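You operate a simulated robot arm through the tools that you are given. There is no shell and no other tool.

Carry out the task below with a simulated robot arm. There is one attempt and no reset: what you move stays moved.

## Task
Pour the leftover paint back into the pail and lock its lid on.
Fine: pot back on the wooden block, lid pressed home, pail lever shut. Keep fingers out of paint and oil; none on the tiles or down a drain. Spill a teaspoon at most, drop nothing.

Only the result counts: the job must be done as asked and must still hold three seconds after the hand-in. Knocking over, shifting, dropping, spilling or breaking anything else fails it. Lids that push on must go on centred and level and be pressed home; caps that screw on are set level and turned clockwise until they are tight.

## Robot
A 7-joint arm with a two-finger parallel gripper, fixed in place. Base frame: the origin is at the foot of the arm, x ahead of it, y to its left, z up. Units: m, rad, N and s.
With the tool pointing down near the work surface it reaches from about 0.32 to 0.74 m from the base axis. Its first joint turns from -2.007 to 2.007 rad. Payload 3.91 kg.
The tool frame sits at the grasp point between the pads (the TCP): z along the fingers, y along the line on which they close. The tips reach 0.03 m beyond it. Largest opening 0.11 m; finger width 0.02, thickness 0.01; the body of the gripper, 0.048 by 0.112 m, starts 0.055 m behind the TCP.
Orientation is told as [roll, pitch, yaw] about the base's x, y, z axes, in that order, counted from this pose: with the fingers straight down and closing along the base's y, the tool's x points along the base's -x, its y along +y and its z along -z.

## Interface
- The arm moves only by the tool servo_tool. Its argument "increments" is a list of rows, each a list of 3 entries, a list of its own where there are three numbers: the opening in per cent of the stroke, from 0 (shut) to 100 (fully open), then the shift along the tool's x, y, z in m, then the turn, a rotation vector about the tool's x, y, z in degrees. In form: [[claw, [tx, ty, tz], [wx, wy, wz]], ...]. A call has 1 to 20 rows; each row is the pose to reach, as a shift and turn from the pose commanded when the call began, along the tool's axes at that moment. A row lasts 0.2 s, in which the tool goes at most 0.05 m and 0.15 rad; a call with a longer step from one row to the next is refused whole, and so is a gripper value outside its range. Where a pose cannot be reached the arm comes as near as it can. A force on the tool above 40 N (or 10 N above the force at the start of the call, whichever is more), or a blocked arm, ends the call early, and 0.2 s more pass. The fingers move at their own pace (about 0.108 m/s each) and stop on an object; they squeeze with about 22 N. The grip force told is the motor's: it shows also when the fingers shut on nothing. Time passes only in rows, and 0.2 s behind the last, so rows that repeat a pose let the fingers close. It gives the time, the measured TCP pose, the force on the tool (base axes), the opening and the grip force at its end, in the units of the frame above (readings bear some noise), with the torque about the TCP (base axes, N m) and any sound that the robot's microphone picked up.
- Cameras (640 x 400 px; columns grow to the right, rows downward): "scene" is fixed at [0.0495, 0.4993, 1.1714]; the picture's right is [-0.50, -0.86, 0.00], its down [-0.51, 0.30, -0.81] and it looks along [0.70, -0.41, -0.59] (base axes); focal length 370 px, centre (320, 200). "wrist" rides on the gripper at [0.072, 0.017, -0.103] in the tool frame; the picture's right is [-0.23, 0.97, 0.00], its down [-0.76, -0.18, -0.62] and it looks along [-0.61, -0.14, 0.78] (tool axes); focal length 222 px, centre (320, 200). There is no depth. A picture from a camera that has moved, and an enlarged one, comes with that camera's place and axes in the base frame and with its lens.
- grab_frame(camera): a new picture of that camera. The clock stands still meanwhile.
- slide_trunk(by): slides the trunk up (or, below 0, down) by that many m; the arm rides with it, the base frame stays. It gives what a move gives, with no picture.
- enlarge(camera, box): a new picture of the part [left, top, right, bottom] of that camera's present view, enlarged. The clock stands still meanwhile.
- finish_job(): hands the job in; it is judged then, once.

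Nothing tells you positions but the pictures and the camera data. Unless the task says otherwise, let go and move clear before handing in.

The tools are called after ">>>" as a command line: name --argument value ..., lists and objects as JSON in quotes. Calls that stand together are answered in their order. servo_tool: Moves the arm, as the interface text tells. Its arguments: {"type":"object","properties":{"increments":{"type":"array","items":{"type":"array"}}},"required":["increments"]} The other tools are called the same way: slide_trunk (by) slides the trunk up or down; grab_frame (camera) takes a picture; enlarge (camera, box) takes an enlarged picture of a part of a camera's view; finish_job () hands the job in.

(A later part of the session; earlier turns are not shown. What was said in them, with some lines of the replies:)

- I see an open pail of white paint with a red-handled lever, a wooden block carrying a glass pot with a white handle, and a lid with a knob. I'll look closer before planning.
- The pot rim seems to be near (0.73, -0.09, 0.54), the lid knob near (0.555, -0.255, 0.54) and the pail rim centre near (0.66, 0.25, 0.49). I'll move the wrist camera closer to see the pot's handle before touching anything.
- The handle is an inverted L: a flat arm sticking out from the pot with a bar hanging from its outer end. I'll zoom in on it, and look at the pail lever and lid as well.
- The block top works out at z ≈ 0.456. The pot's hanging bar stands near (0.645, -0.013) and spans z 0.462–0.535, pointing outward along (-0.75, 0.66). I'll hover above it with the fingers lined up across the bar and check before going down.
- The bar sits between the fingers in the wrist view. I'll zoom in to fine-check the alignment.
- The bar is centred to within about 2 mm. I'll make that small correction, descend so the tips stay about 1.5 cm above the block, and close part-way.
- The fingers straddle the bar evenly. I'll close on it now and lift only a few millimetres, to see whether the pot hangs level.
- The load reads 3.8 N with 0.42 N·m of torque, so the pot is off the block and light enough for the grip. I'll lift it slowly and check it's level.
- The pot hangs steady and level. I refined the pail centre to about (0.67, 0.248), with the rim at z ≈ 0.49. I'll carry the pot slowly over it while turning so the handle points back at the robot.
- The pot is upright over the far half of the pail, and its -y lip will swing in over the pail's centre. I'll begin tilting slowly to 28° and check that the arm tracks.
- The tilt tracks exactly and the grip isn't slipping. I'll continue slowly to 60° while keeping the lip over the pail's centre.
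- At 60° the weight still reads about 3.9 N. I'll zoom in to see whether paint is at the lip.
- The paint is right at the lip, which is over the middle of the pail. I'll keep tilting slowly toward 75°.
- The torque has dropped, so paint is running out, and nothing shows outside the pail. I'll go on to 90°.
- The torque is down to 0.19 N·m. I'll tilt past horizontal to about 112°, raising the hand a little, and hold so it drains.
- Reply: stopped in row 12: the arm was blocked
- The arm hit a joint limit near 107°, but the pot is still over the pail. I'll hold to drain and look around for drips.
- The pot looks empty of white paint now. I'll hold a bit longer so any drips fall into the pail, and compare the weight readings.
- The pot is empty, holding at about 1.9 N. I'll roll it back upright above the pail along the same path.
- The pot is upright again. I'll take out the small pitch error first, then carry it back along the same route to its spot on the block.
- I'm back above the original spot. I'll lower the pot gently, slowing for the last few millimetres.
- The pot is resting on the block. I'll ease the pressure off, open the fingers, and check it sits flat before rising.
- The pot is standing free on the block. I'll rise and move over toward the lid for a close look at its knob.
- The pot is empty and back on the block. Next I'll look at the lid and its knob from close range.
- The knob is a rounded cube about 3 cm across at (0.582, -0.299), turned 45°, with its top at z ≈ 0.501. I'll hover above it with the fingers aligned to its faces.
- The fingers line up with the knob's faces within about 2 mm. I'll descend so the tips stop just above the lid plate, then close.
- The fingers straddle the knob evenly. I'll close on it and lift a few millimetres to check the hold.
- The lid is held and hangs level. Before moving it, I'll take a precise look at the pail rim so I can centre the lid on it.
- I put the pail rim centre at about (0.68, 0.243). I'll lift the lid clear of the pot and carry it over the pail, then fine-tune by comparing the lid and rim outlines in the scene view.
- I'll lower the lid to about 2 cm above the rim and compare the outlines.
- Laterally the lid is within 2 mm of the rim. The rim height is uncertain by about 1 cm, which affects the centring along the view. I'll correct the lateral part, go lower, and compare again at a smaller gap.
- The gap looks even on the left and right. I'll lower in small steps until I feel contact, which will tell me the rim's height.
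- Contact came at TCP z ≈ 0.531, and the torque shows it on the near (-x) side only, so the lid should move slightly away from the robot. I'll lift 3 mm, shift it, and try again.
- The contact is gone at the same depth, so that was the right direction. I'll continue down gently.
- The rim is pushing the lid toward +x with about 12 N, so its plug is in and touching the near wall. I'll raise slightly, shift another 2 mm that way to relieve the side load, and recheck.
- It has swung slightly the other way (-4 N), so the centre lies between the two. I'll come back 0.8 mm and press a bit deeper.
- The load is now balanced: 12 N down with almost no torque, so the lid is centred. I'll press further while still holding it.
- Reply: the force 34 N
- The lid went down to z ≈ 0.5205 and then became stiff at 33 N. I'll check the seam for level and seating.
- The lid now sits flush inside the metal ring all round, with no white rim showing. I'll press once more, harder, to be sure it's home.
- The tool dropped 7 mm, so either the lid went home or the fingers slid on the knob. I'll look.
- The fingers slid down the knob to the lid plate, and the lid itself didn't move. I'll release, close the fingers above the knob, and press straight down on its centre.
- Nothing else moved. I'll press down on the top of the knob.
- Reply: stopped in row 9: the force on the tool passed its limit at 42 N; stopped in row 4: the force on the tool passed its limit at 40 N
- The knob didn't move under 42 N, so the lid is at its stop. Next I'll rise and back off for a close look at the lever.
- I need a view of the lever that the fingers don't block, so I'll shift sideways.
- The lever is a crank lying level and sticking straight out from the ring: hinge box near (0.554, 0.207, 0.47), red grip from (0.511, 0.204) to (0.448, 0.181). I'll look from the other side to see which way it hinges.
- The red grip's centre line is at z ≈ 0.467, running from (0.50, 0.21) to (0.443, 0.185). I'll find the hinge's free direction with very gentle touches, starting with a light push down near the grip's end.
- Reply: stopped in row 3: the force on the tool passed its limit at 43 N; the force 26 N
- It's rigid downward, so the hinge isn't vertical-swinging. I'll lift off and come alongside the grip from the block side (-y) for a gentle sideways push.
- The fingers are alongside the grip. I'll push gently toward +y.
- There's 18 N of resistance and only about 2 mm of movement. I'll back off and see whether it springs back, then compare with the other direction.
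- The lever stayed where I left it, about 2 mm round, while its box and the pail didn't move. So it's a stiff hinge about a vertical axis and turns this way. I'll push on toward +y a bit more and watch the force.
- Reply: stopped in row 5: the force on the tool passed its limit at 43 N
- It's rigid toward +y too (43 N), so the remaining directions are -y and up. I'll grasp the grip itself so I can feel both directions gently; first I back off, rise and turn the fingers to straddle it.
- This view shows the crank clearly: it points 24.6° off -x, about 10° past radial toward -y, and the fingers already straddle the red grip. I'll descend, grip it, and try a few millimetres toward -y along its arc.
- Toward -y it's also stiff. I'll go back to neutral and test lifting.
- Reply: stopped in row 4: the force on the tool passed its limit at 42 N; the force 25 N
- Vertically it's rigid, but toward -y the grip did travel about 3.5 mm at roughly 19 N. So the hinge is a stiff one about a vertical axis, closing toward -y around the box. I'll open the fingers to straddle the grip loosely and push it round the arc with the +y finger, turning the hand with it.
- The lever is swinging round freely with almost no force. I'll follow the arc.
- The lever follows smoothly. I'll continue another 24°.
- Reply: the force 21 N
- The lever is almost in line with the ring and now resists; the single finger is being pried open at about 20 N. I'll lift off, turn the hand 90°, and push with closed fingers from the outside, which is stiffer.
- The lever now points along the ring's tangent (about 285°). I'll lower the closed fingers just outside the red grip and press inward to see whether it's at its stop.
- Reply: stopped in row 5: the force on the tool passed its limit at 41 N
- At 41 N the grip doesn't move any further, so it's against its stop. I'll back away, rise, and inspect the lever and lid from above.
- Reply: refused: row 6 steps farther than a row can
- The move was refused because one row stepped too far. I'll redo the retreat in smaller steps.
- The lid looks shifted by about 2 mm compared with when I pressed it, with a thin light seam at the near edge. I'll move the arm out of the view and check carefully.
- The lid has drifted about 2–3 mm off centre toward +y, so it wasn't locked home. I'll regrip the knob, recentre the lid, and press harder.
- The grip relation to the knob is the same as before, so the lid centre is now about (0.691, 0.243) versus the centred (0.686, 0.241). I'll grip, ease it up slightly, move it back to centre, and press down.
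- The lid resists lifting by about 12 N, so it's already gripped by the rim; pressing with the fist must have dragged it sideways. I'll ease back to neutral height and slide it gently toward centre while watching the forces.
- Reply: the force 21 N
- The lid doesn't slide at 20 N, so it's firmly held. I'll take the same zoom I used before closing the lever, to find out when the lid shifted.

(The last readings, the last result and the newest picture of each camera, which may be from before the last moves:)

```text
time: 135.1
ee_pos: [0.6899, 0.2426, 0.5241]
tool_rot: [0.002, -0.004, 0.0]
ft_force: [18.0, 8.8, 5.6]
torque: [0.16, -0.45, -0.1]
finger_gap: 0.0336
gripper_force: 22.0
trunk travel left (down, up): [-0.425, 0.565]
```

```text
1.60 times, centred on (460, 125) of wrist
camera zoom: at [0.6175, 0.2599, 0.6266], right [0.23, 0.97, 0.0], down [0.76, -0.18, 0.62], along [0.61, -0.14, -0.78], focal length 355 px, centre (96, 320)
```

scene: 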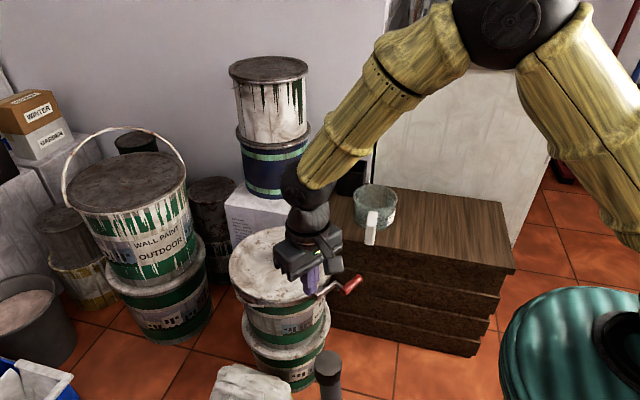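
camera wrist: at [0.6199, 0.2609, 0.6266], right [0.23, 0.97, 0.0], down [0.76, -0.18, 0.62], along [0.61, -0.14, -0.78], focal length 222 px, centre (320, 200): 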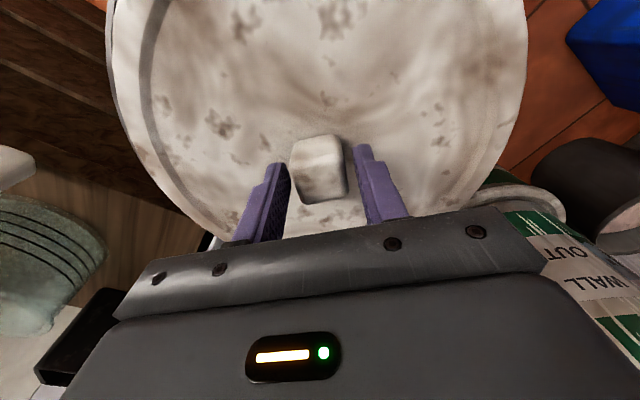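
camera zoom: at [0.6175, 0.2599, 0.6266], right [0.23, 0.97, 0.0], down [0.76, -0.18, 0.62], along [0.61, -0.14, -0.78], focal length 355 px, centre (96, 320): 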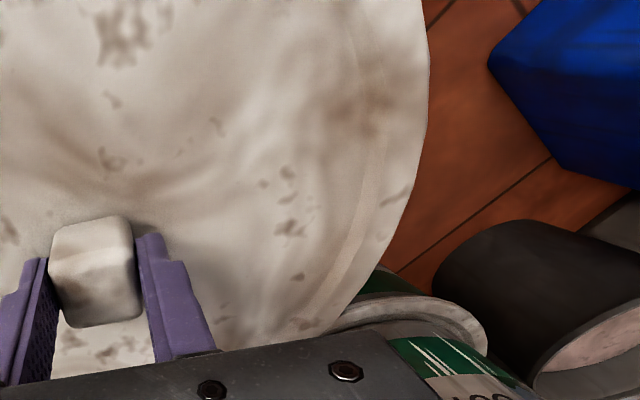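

The lid is held fast vertically and sideways, which fits the closed lever locking it. I'll relax the side load, let go, rise, and inspect the seam from other angles.

>>> servo_tool --increments '[[0, [-0.003, 0.0015, 0], [0, 0, 0]], [0, [-0.003, 0.0015, 0], [0, 0, 0]], [40, [-0.003, 0.0015, 0], [0, 0, 0]], [70, [-0.003, 0.0015, 0], [0, 0, 0]], [70, [-0.003, 0.0015, -0.02], [0, 0, 0]], [70, [-0.003, 0.0015, -0.06], [0, 0, 0]], [70, [0.03, 0.0015, -0.09], [0, 0, 0]], [50, [0.07, 0.0015, -0.11], [0, 0, 0]], [20, [0.11, 0.0015, -0.13], [0, 0, 0]], [0, [0.15, -0.02, -0.15], [0, 0, 0]], [0, [0.19, -0.05, -0.16], [0, 0, 0]], [0, [0.22, -0.08, -0.16], [0, 0, 0]], [0, [0.24, -0.11, -0.16], [0, 0, 0]], [0, [0.24, -0.11, -0.16], [0, 0, 0]]]'

>>> grab_frame --camera "wrist"

>>> enlarge --camera "wrist" --box '[310, 60, 530, 230]'

>>> enlarge --camera "scene" --box '[220, 200, 345, 310]'

```text
refused: row 11 steps farther than a row can; nothing moved
```

```text
taken
camera wrist: at [0.6175, 0.2599, 0.6266], right [0.23, 0.97, 0.0], down [0.76, -0.18, 0.62], along [0.61, -0.14, -0.78], focal length 222 px, centre (320, 200)
```

wrist: 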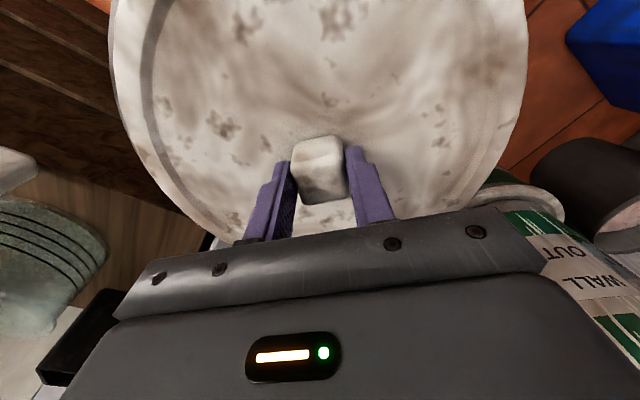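

```text
2.35 times, centred on (420, 145) of wrist
camera zoom: at [0.6175, 0.2599, 0.6266], right [0.23, 0.97, 0.0], down [0.76, -0.18, 0.62], along [0.61, -0.14, -0.78], focal length 523 px, centre (85, 329)
```

zoom: 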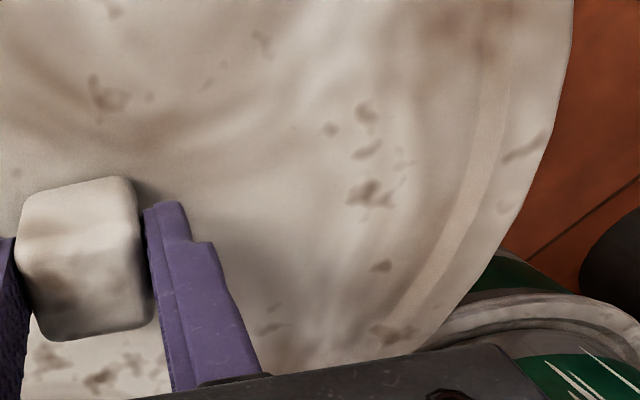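

```text
3.64 times, centred on (282, 255) of scene
camera zoom: at [0.0495, 0.4993, 1.1714], right [-0.5, -0.86, 0.0], down [-0.51, 0.3, -0.81], along [0.7, -0.41, -0.59], focal length 1344 px, centre (456, 0)
```

zoom: 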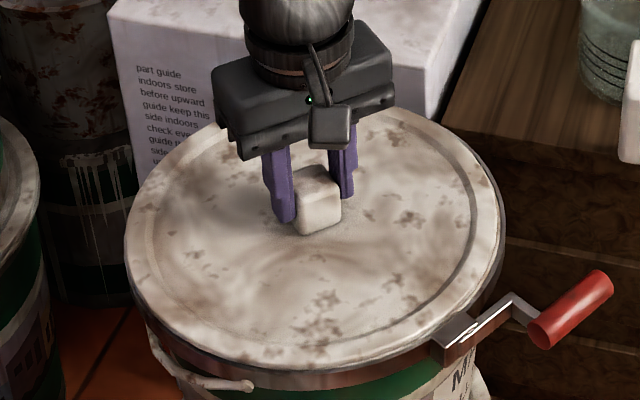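

Before letting go I'll press once more through the grip at this resting position, to confirm it's at a hard stop.

>>> servo_tool --increments '[[0, [-0.003, 0.0015, 0], [0, 0, 0]], [0, [-0.003, 0.0015, 0.001], [0, 0, 0]], [0, [-0.003, 0.0015, 0.002], [0, 0, 0]], [0, [-0.003, 0.0015, 0.003], [0, 0, 0]], [0, [-0.003, 0.0015, 0.004], [0, 0, 0]], [0, [-0.003, 0.0015, 0.004], [0, 0, 0]]]'

>>> servo_tool --increments '[[0, [0, 0, 0.001], [0, 0, 0]], [0, [0, 0, 0.0015], [0, 0, 0]], [0, [0, 0, 0.0015], [0, 0, 0]]]'

>>> enlarge --camera "scene" --box '[220, 260, 290, 310]'

>>> enlarge --camera "scene" --box '[280, 250, 350, 310]'

```text
time: 136.4
ee_pos: [0.6906, 0.2429, 0.5215]
tool_rot: [0.002, -0.001, 0.001]
ft_force: [-9.8, -1.1, 20.1]
torque: [-0.11, 0.5, -0.05]
finger_gap: 0.0337
gripper_force: 22.2
trunk travel left (down, up): [-0.425, 0.565]
```

```text
time: 137.2
ee_pos: [0.6901, 0.244, 0.5206]
tool_rot: [0.001, -0.003, 0.0]
ft_force: [-13.3, -1.9, 29.5]
torque: [-0.27, 0.69, -0.03]
finger_gap: 0.0337
gripper_force: 22.3
trunk travel left (down, up): [-0.425, 0.565]
```

```text
8.00 times, centred on (255, 285) of scene
camera zoom: at [0.0495, 0.4993, 1.1714], right [-0.5, -0.86, 0.0], down [-0.51, 0.3, -0.81], along [0.7, -0.41, -0.59], focal length 2956 px, centre (840, -480)
```

zoom: 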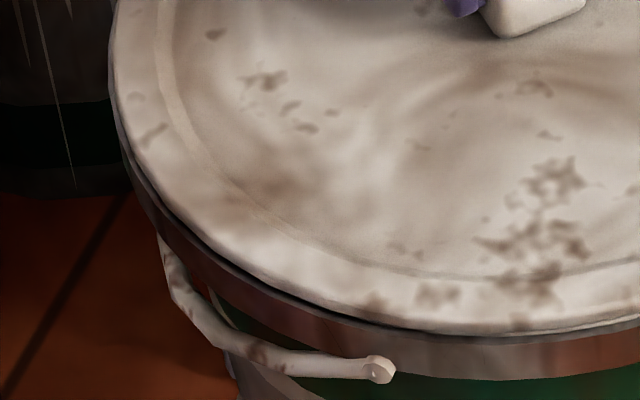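

```text
6.67 times, centred on (315, 280) of scene
camera zoom: at [0.0495, 0.4993, 1.1714], right [-0.5, -0.86, 0.0], down [-0.51, 0.3, -0.81], along [0.7, -0.41, -0.59], focal length 2463 px, centre (353, -333)
```

zoom: 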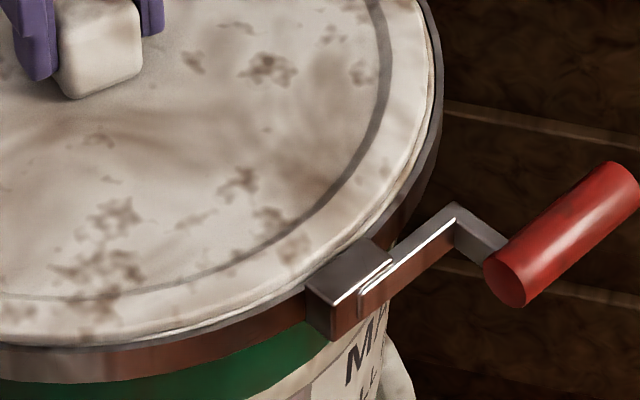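

>>> servo_tool --increments '[[0, [0, 0, -0.004], [0, 0, 0]], [30, [0, 0, -0.004], [0, 0, 0]], [70, [0, 0, -0.004], [0, 0, 0]], [70, [0, 0, -0.004], [0, 0, 0]], [70, [0, 0, -0.03], [0, 0, 0]], [70, [0, 0, -0.07], [0, 0, 0]], [50, [0.02, -0.02, -0.1], [0, 0, 0]], [20, [0.04, -0.045, -0.13], [0, 0, 0]], [0, [0.06, -0.07, -0.16], [0, 0, 0]], [0, [0.08, -0.095, -0.19], [0, 0, 0]], [0, [0.1, -0.12, -0.22], [0, 0, 0]], [0, [0.12, -0.15, -0.23], [0, 0, 0]], [0, [0.12, -0.16, -0.23], [0, 0, 0]], [0, [0.12, -0.16, -0.23], [0, 0, 0]]]'

>>> grab_frame --camera "wrist"

>>> enlarge --camera "wrist" --box '[330, 40, 530, 220]'

>>> enlarge --camera "scene" --box '[220, 200, 345, 310]'

```text
time: 140.2
ee_pos: [0.5719, 0.0835, 0.7483]
tool_rot: [0.0, -0.001, 0.001]
ft_force: [0.2, 1.3, 0.6]
torque: [0.06, 0.01, 0.0]
finger_gap: 0.0001
gripper_force: 21.9
trunk travel left (down, up): [-0.425, 0.565]
```

```text
taken
camera wrist: at [0.5004, 0.0998, 0.8502], right [0.22, 0.97, 0.0], down [0.76, -0.18, 0.62], along [0.61, -0.14, -0.78], focal length 222 px, centre (320, 200)
```

wrist: 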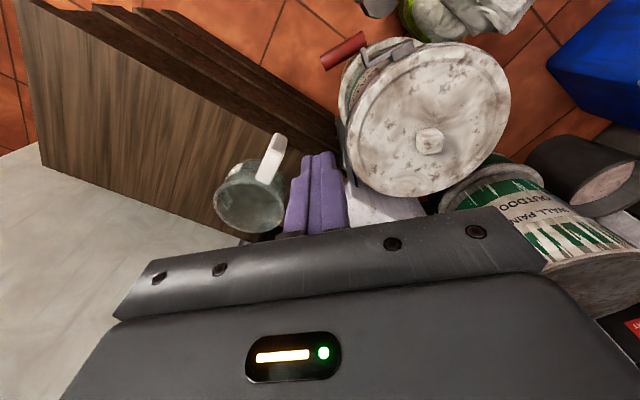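

```text
2.22 times, centred on (430, 130) of wrist
camera zoom: at [0.5004, 0.0998, 0.8502], right [0.22, 0.97, 0.0], down [0.76, -0.18, 0.62], along [0.61, -0.14, -0.78], focal length 494 px, centre (76, 356)
```

zoom: 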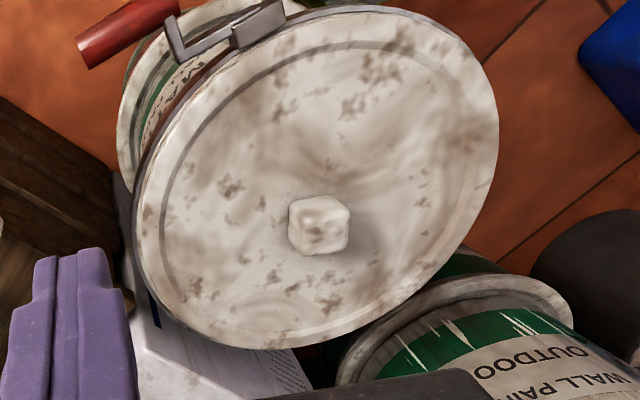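

```text
3.64 times, centred on (282, 255) of scene
camera zoom: at [0.0495, 0.4993, 1.1714], right [-0.5, -0.86, 0.0], down [-0.51, 0.3, -0.81], along [0.7, -0.41, -0.59], focal length 1344 px, centre (456, 0)
```

zoom: 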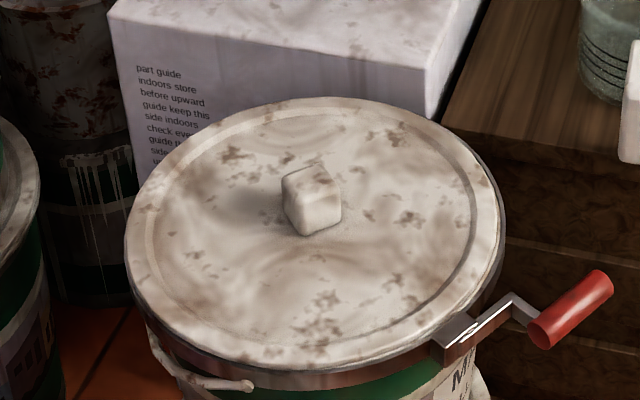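

From here the lid looks level and even. I'll take one more look from the far (+y) side, since the scene camera can't see the seam there.

>>> servo_tool --increments '[[0, [0, 0.03, 0.0], [0, 0, 8]], [0, [-0.005, 0.06, 0.0], [0, 0, 16]], [0, [-0.012, 0.09, 0.0], [0, 0, 24]], [0, [-0.02, 0.12, 0.0], [0, 0, 32]], [0, [-0.028, 0.15, 0.0], [0, 0, 40]], [0, [-0.036, 0.18, 0.0], [0, 0, 48]], [0, [-0.044, 0.205, 0.0], [0, 0, 56]], [0, [-0.052, 0.23, 0.0], [0, 0, 64]], [0, [-0.06, 0.25, 0.0], [0, 0, 72]], [0, [-0.065, 0.27, 0.0], [0, 0, 80]], [0, [-0.07, 0.285, 0.02], [0, 0, 88]], [0, [-0.07, 0.295, 0.05], [0, 0, 90]], [0, [-0.07, 0.295, 0.06], [0, 0, 90]], [0, [-0.07, 0.295, 0.06], [0, 0, 90]]]'

>>> grab_frame --camera "wrist"

>>> grab_frame --camera "scene"

```text
time: 143.2
ee_pos: [0.6417, 0.379, 0.6889]
tool_rot: [0.0, 0.002, -1.568]
ft_force: [0.8, -0.2, 0.2]
torque: [-0.03, 0.01, -0.03]
finger_gap: 0.0002
gripper_force: 22.1
trunk travel left (down, up): [-0.425, 0.565]
```

```text
taken
camera wrist: at [0.6588, 0.4518, 0.7905], right [0.97, -0.23, 0.0], down [-0.18, -0.76, 0.62], along [-0.14, -0.61, -0.78], focal length 222 px, centre (320, 200)
```

wrist: 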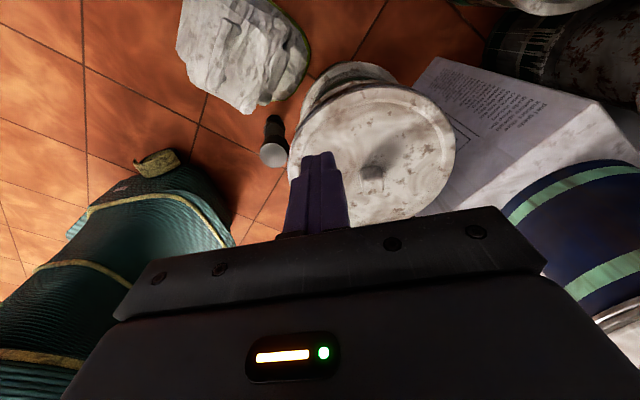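

```text
taken
```

scene: 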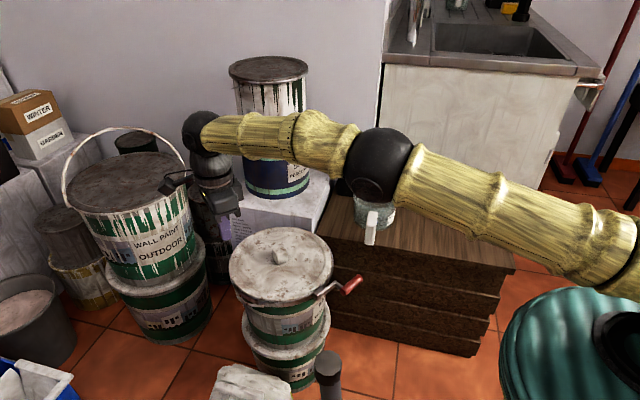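

>>> enlarge --camera "wrist" --box '[280, 60, 470, 230]'

>>> enlarge --camera "wrist" --box '[380, 70, 470, 140]'

>>> enlarge --camera "wrist" --box '[280, 70, 370, 140]'

```text
2.35 times, centred on (375, 145) of wrist
camera zoom: at [0.6588, 0.4518, 0.7905], right [0.97, -0.23, 0.0], down [-0.18, -0.76, 0.62], along [-0.14, -0.61, -0.78], focal length 523 px, centre (191, 329)
```

zoom: 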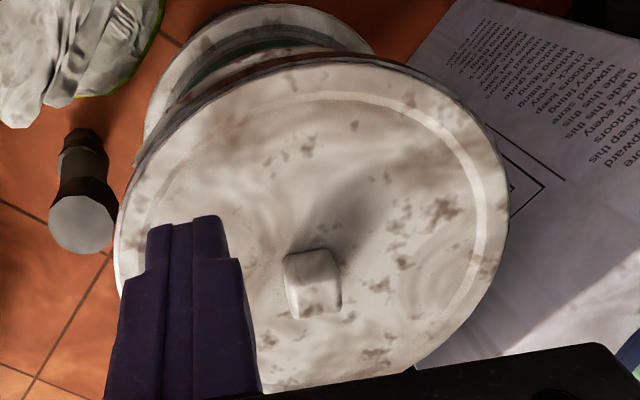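

```text
5.71 times, centred on (425, 105) of wrist
camera zoom: at [0.6588, 0.4518, 0.7905], right [0.97, -0.23, 0.0], down [-0.18, -0.76, 0.62], along [-0.14, -0.61, -0.78], focal length 1269 px, centre (-280, 743)
```

zoom: 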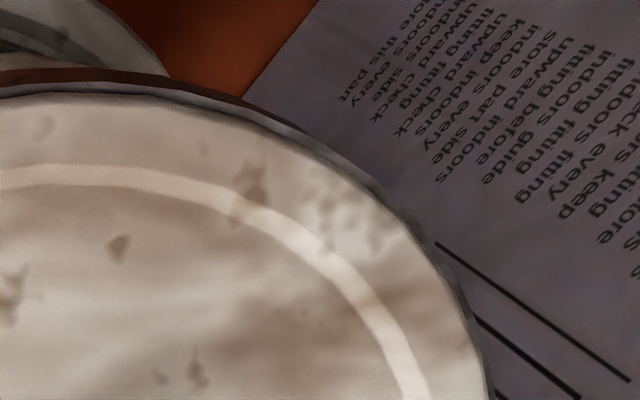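

```text
5.71 times, centred on (325, 105) of wrist
camera zoom: at [0.6588, 0.4518, 0.7905], right [0.97, -0.23, 0.0], down [-0.18, -0.76, 0.62], along [-0.14, -0.61, -0.78], focal length 1269 px, centre (291, 743)
```

zoom: 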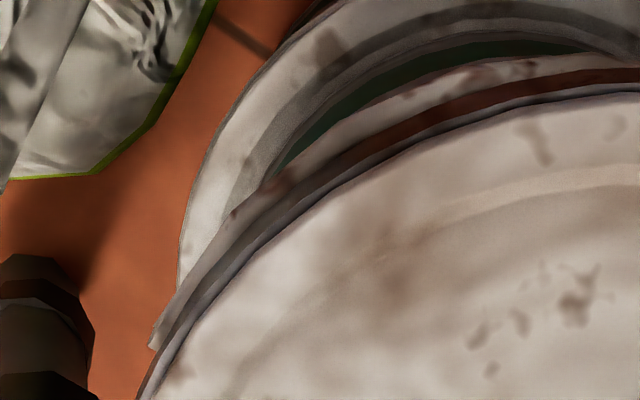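

From this side the lid sits flush and level in the ring with an even seam, and the lever is against its stop. I'll move the arm clear and do a final check of the whole scene.

>>> servo_tool --increments '[[0, [0, 0, -0.03], [0, 0, 0]], [0, [-0.02, -0.01, -0.06], [0, 0, 0]], [20, [-0.045, -0.03, -0.085], [0, 0, -8]], [40, [-0.075, -0.05, -0.11], [0, 0, -16]], [50, [-0.105, -0.07, -0.11], [0, 0, -24]], [50, [-0.135, -0.09, -0.11], [0, 0, -32]], [50, [-0.165, -0.11, -0.11], [0, 0, -40]], [50, [-0.195, -0.13, -0.11], [0, 0, -48]], [50, [-0.225, -0.15, -0.11], [0, 0, -56]], [50, [-0.255, -0.17, -0.11], [0, 0, -64]], [50, [-0.28, -0.19, -0.11], [0, 0, -72]], [50, [-0.31, -0.2, -0.11], [0, 0, -80]], [50, [-0.34, -0.21, -0.11], [0, 0, -88]], [50, [-0.37, -0.22, -0.11], [0, 0, -90]], [50, [-0.4, -0.22, -0.11], [0, 0, -90]], [50, [-0.43, -0.22, -0.11], [0, 0, -90]], [50, [-0.43, -0.22, -0.11], [0, 0, -90]], [50, [-0.43, -0.22, -0.11], [0, 0, -90]]]'

>>> grab_frame --camera "scene"

>>> enlarge --camera "scene" --box '[210, 180, 420, 330]'

>>> enlarge --camera "scene" --box '[80, 250, 380, 400]'

>>> grab_frame --camera "wrist"

```text
time: 147.1
ee_pos: [0.4214, -0.0537, 0.7983]
tool_rot: [0.0, 0.0, 0.002]
ft_force: [0.2, -0.1, -0.4]
torque: [-0.01, -0.02, 0.01]
finger_gap: 0.0552
gripper_force: 0.1
trunk travel left (down, up): [-0.425, 0.565]
```

```text
taken
```

scene: 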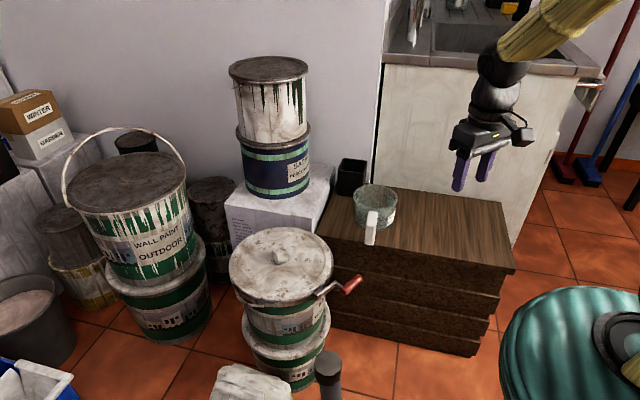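

```text
2.67 times, centred on (315, 255) of scene
camera zoom: at [0.0495, 0.4993, 1.1714], right [-0.5, -0.86, 0.0], down [-0.51, 0.3, -0.81], along [0.7, -0.41, -0.59], focal length 985 px, centre (333, 53)
```

zoom: 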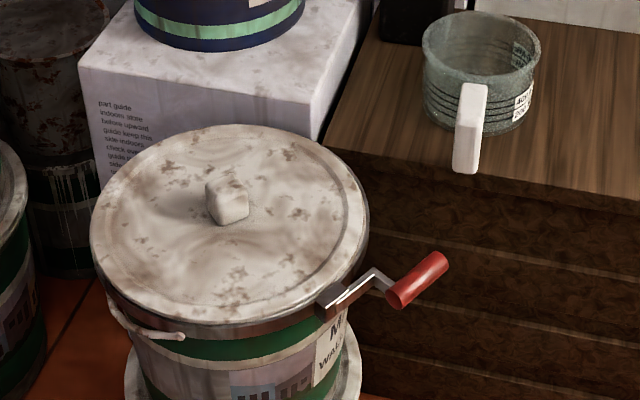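

```text
2.13 times, centred on (230, 325) of scene
camera zoom: at [0.0495, 0.4993, 1.1714], right [-0.5, -0.86, 0.0], down [-0.51, 0.3, -0.81], along [0.7, -0.41, -0.59], focal length 788 px, centre (512, -67)
```

zoom: 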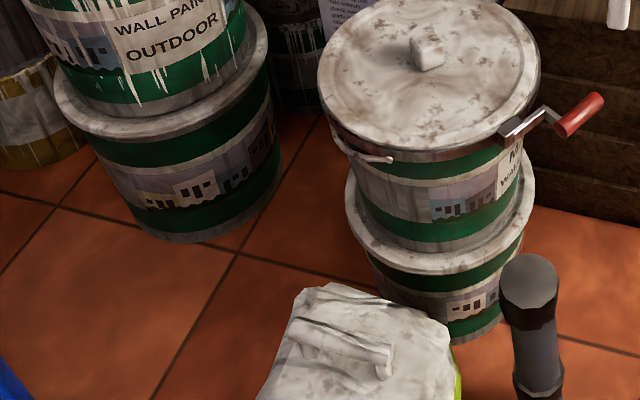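

```text
taken
camera wrist: at [0.35, -0.0357, 0.9005], right [0.23, 0.97, 0.0], down [0.76, -0.18, 0.62], along [0.61, -0.14, -0.78], focal length 222 px, centre (320, 200)
```

wrist: 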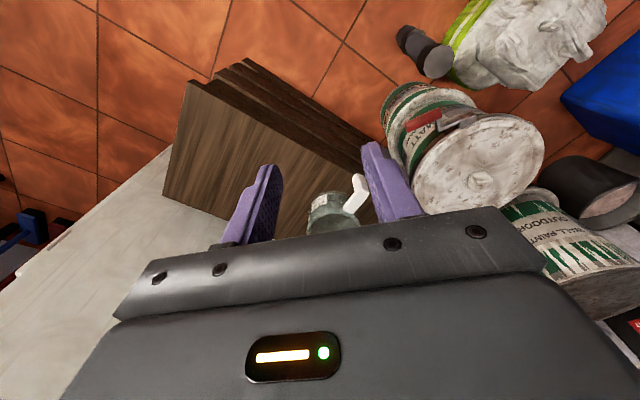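

The pot is empty and back on the block, the lid is pressed down level in the ring, and the lever arm lies flat against its box at its stop. I see no paint outside the pail, nothing else in view looks disturbed, and the gripper is clear, so I'm handing in.

>>> finish_job

```text
The job is handed in.
```

I poured the leftover paint back into the pail, put the lid on and shut the lever, and the job is handed in. I haven't seen the verdict.

- **Pour:** the pot was tipped to about 107° over the pail until it looked empty. I saw no paint on the tiles, and the fingers stayed out of the paint and oil.
- **Pot:** it is back on the wooden block, standing on its own at about its original spot.
- **Lid:** it is pressed to a hard stop and looks level and flush from both sides. It sits roughly 1–3 mm off centre, because it shifted while I was pressing it down. When I checked, it would not lift at 12 N or slide at 20 N.
- **Lever:** it swung through about 80° and now lies along the ring. At 41 N it moved no further, so I took that as shut. I heard no click from the lever or the lid.

Nothing else in the final pictures looked moved, knocked over or dropped.
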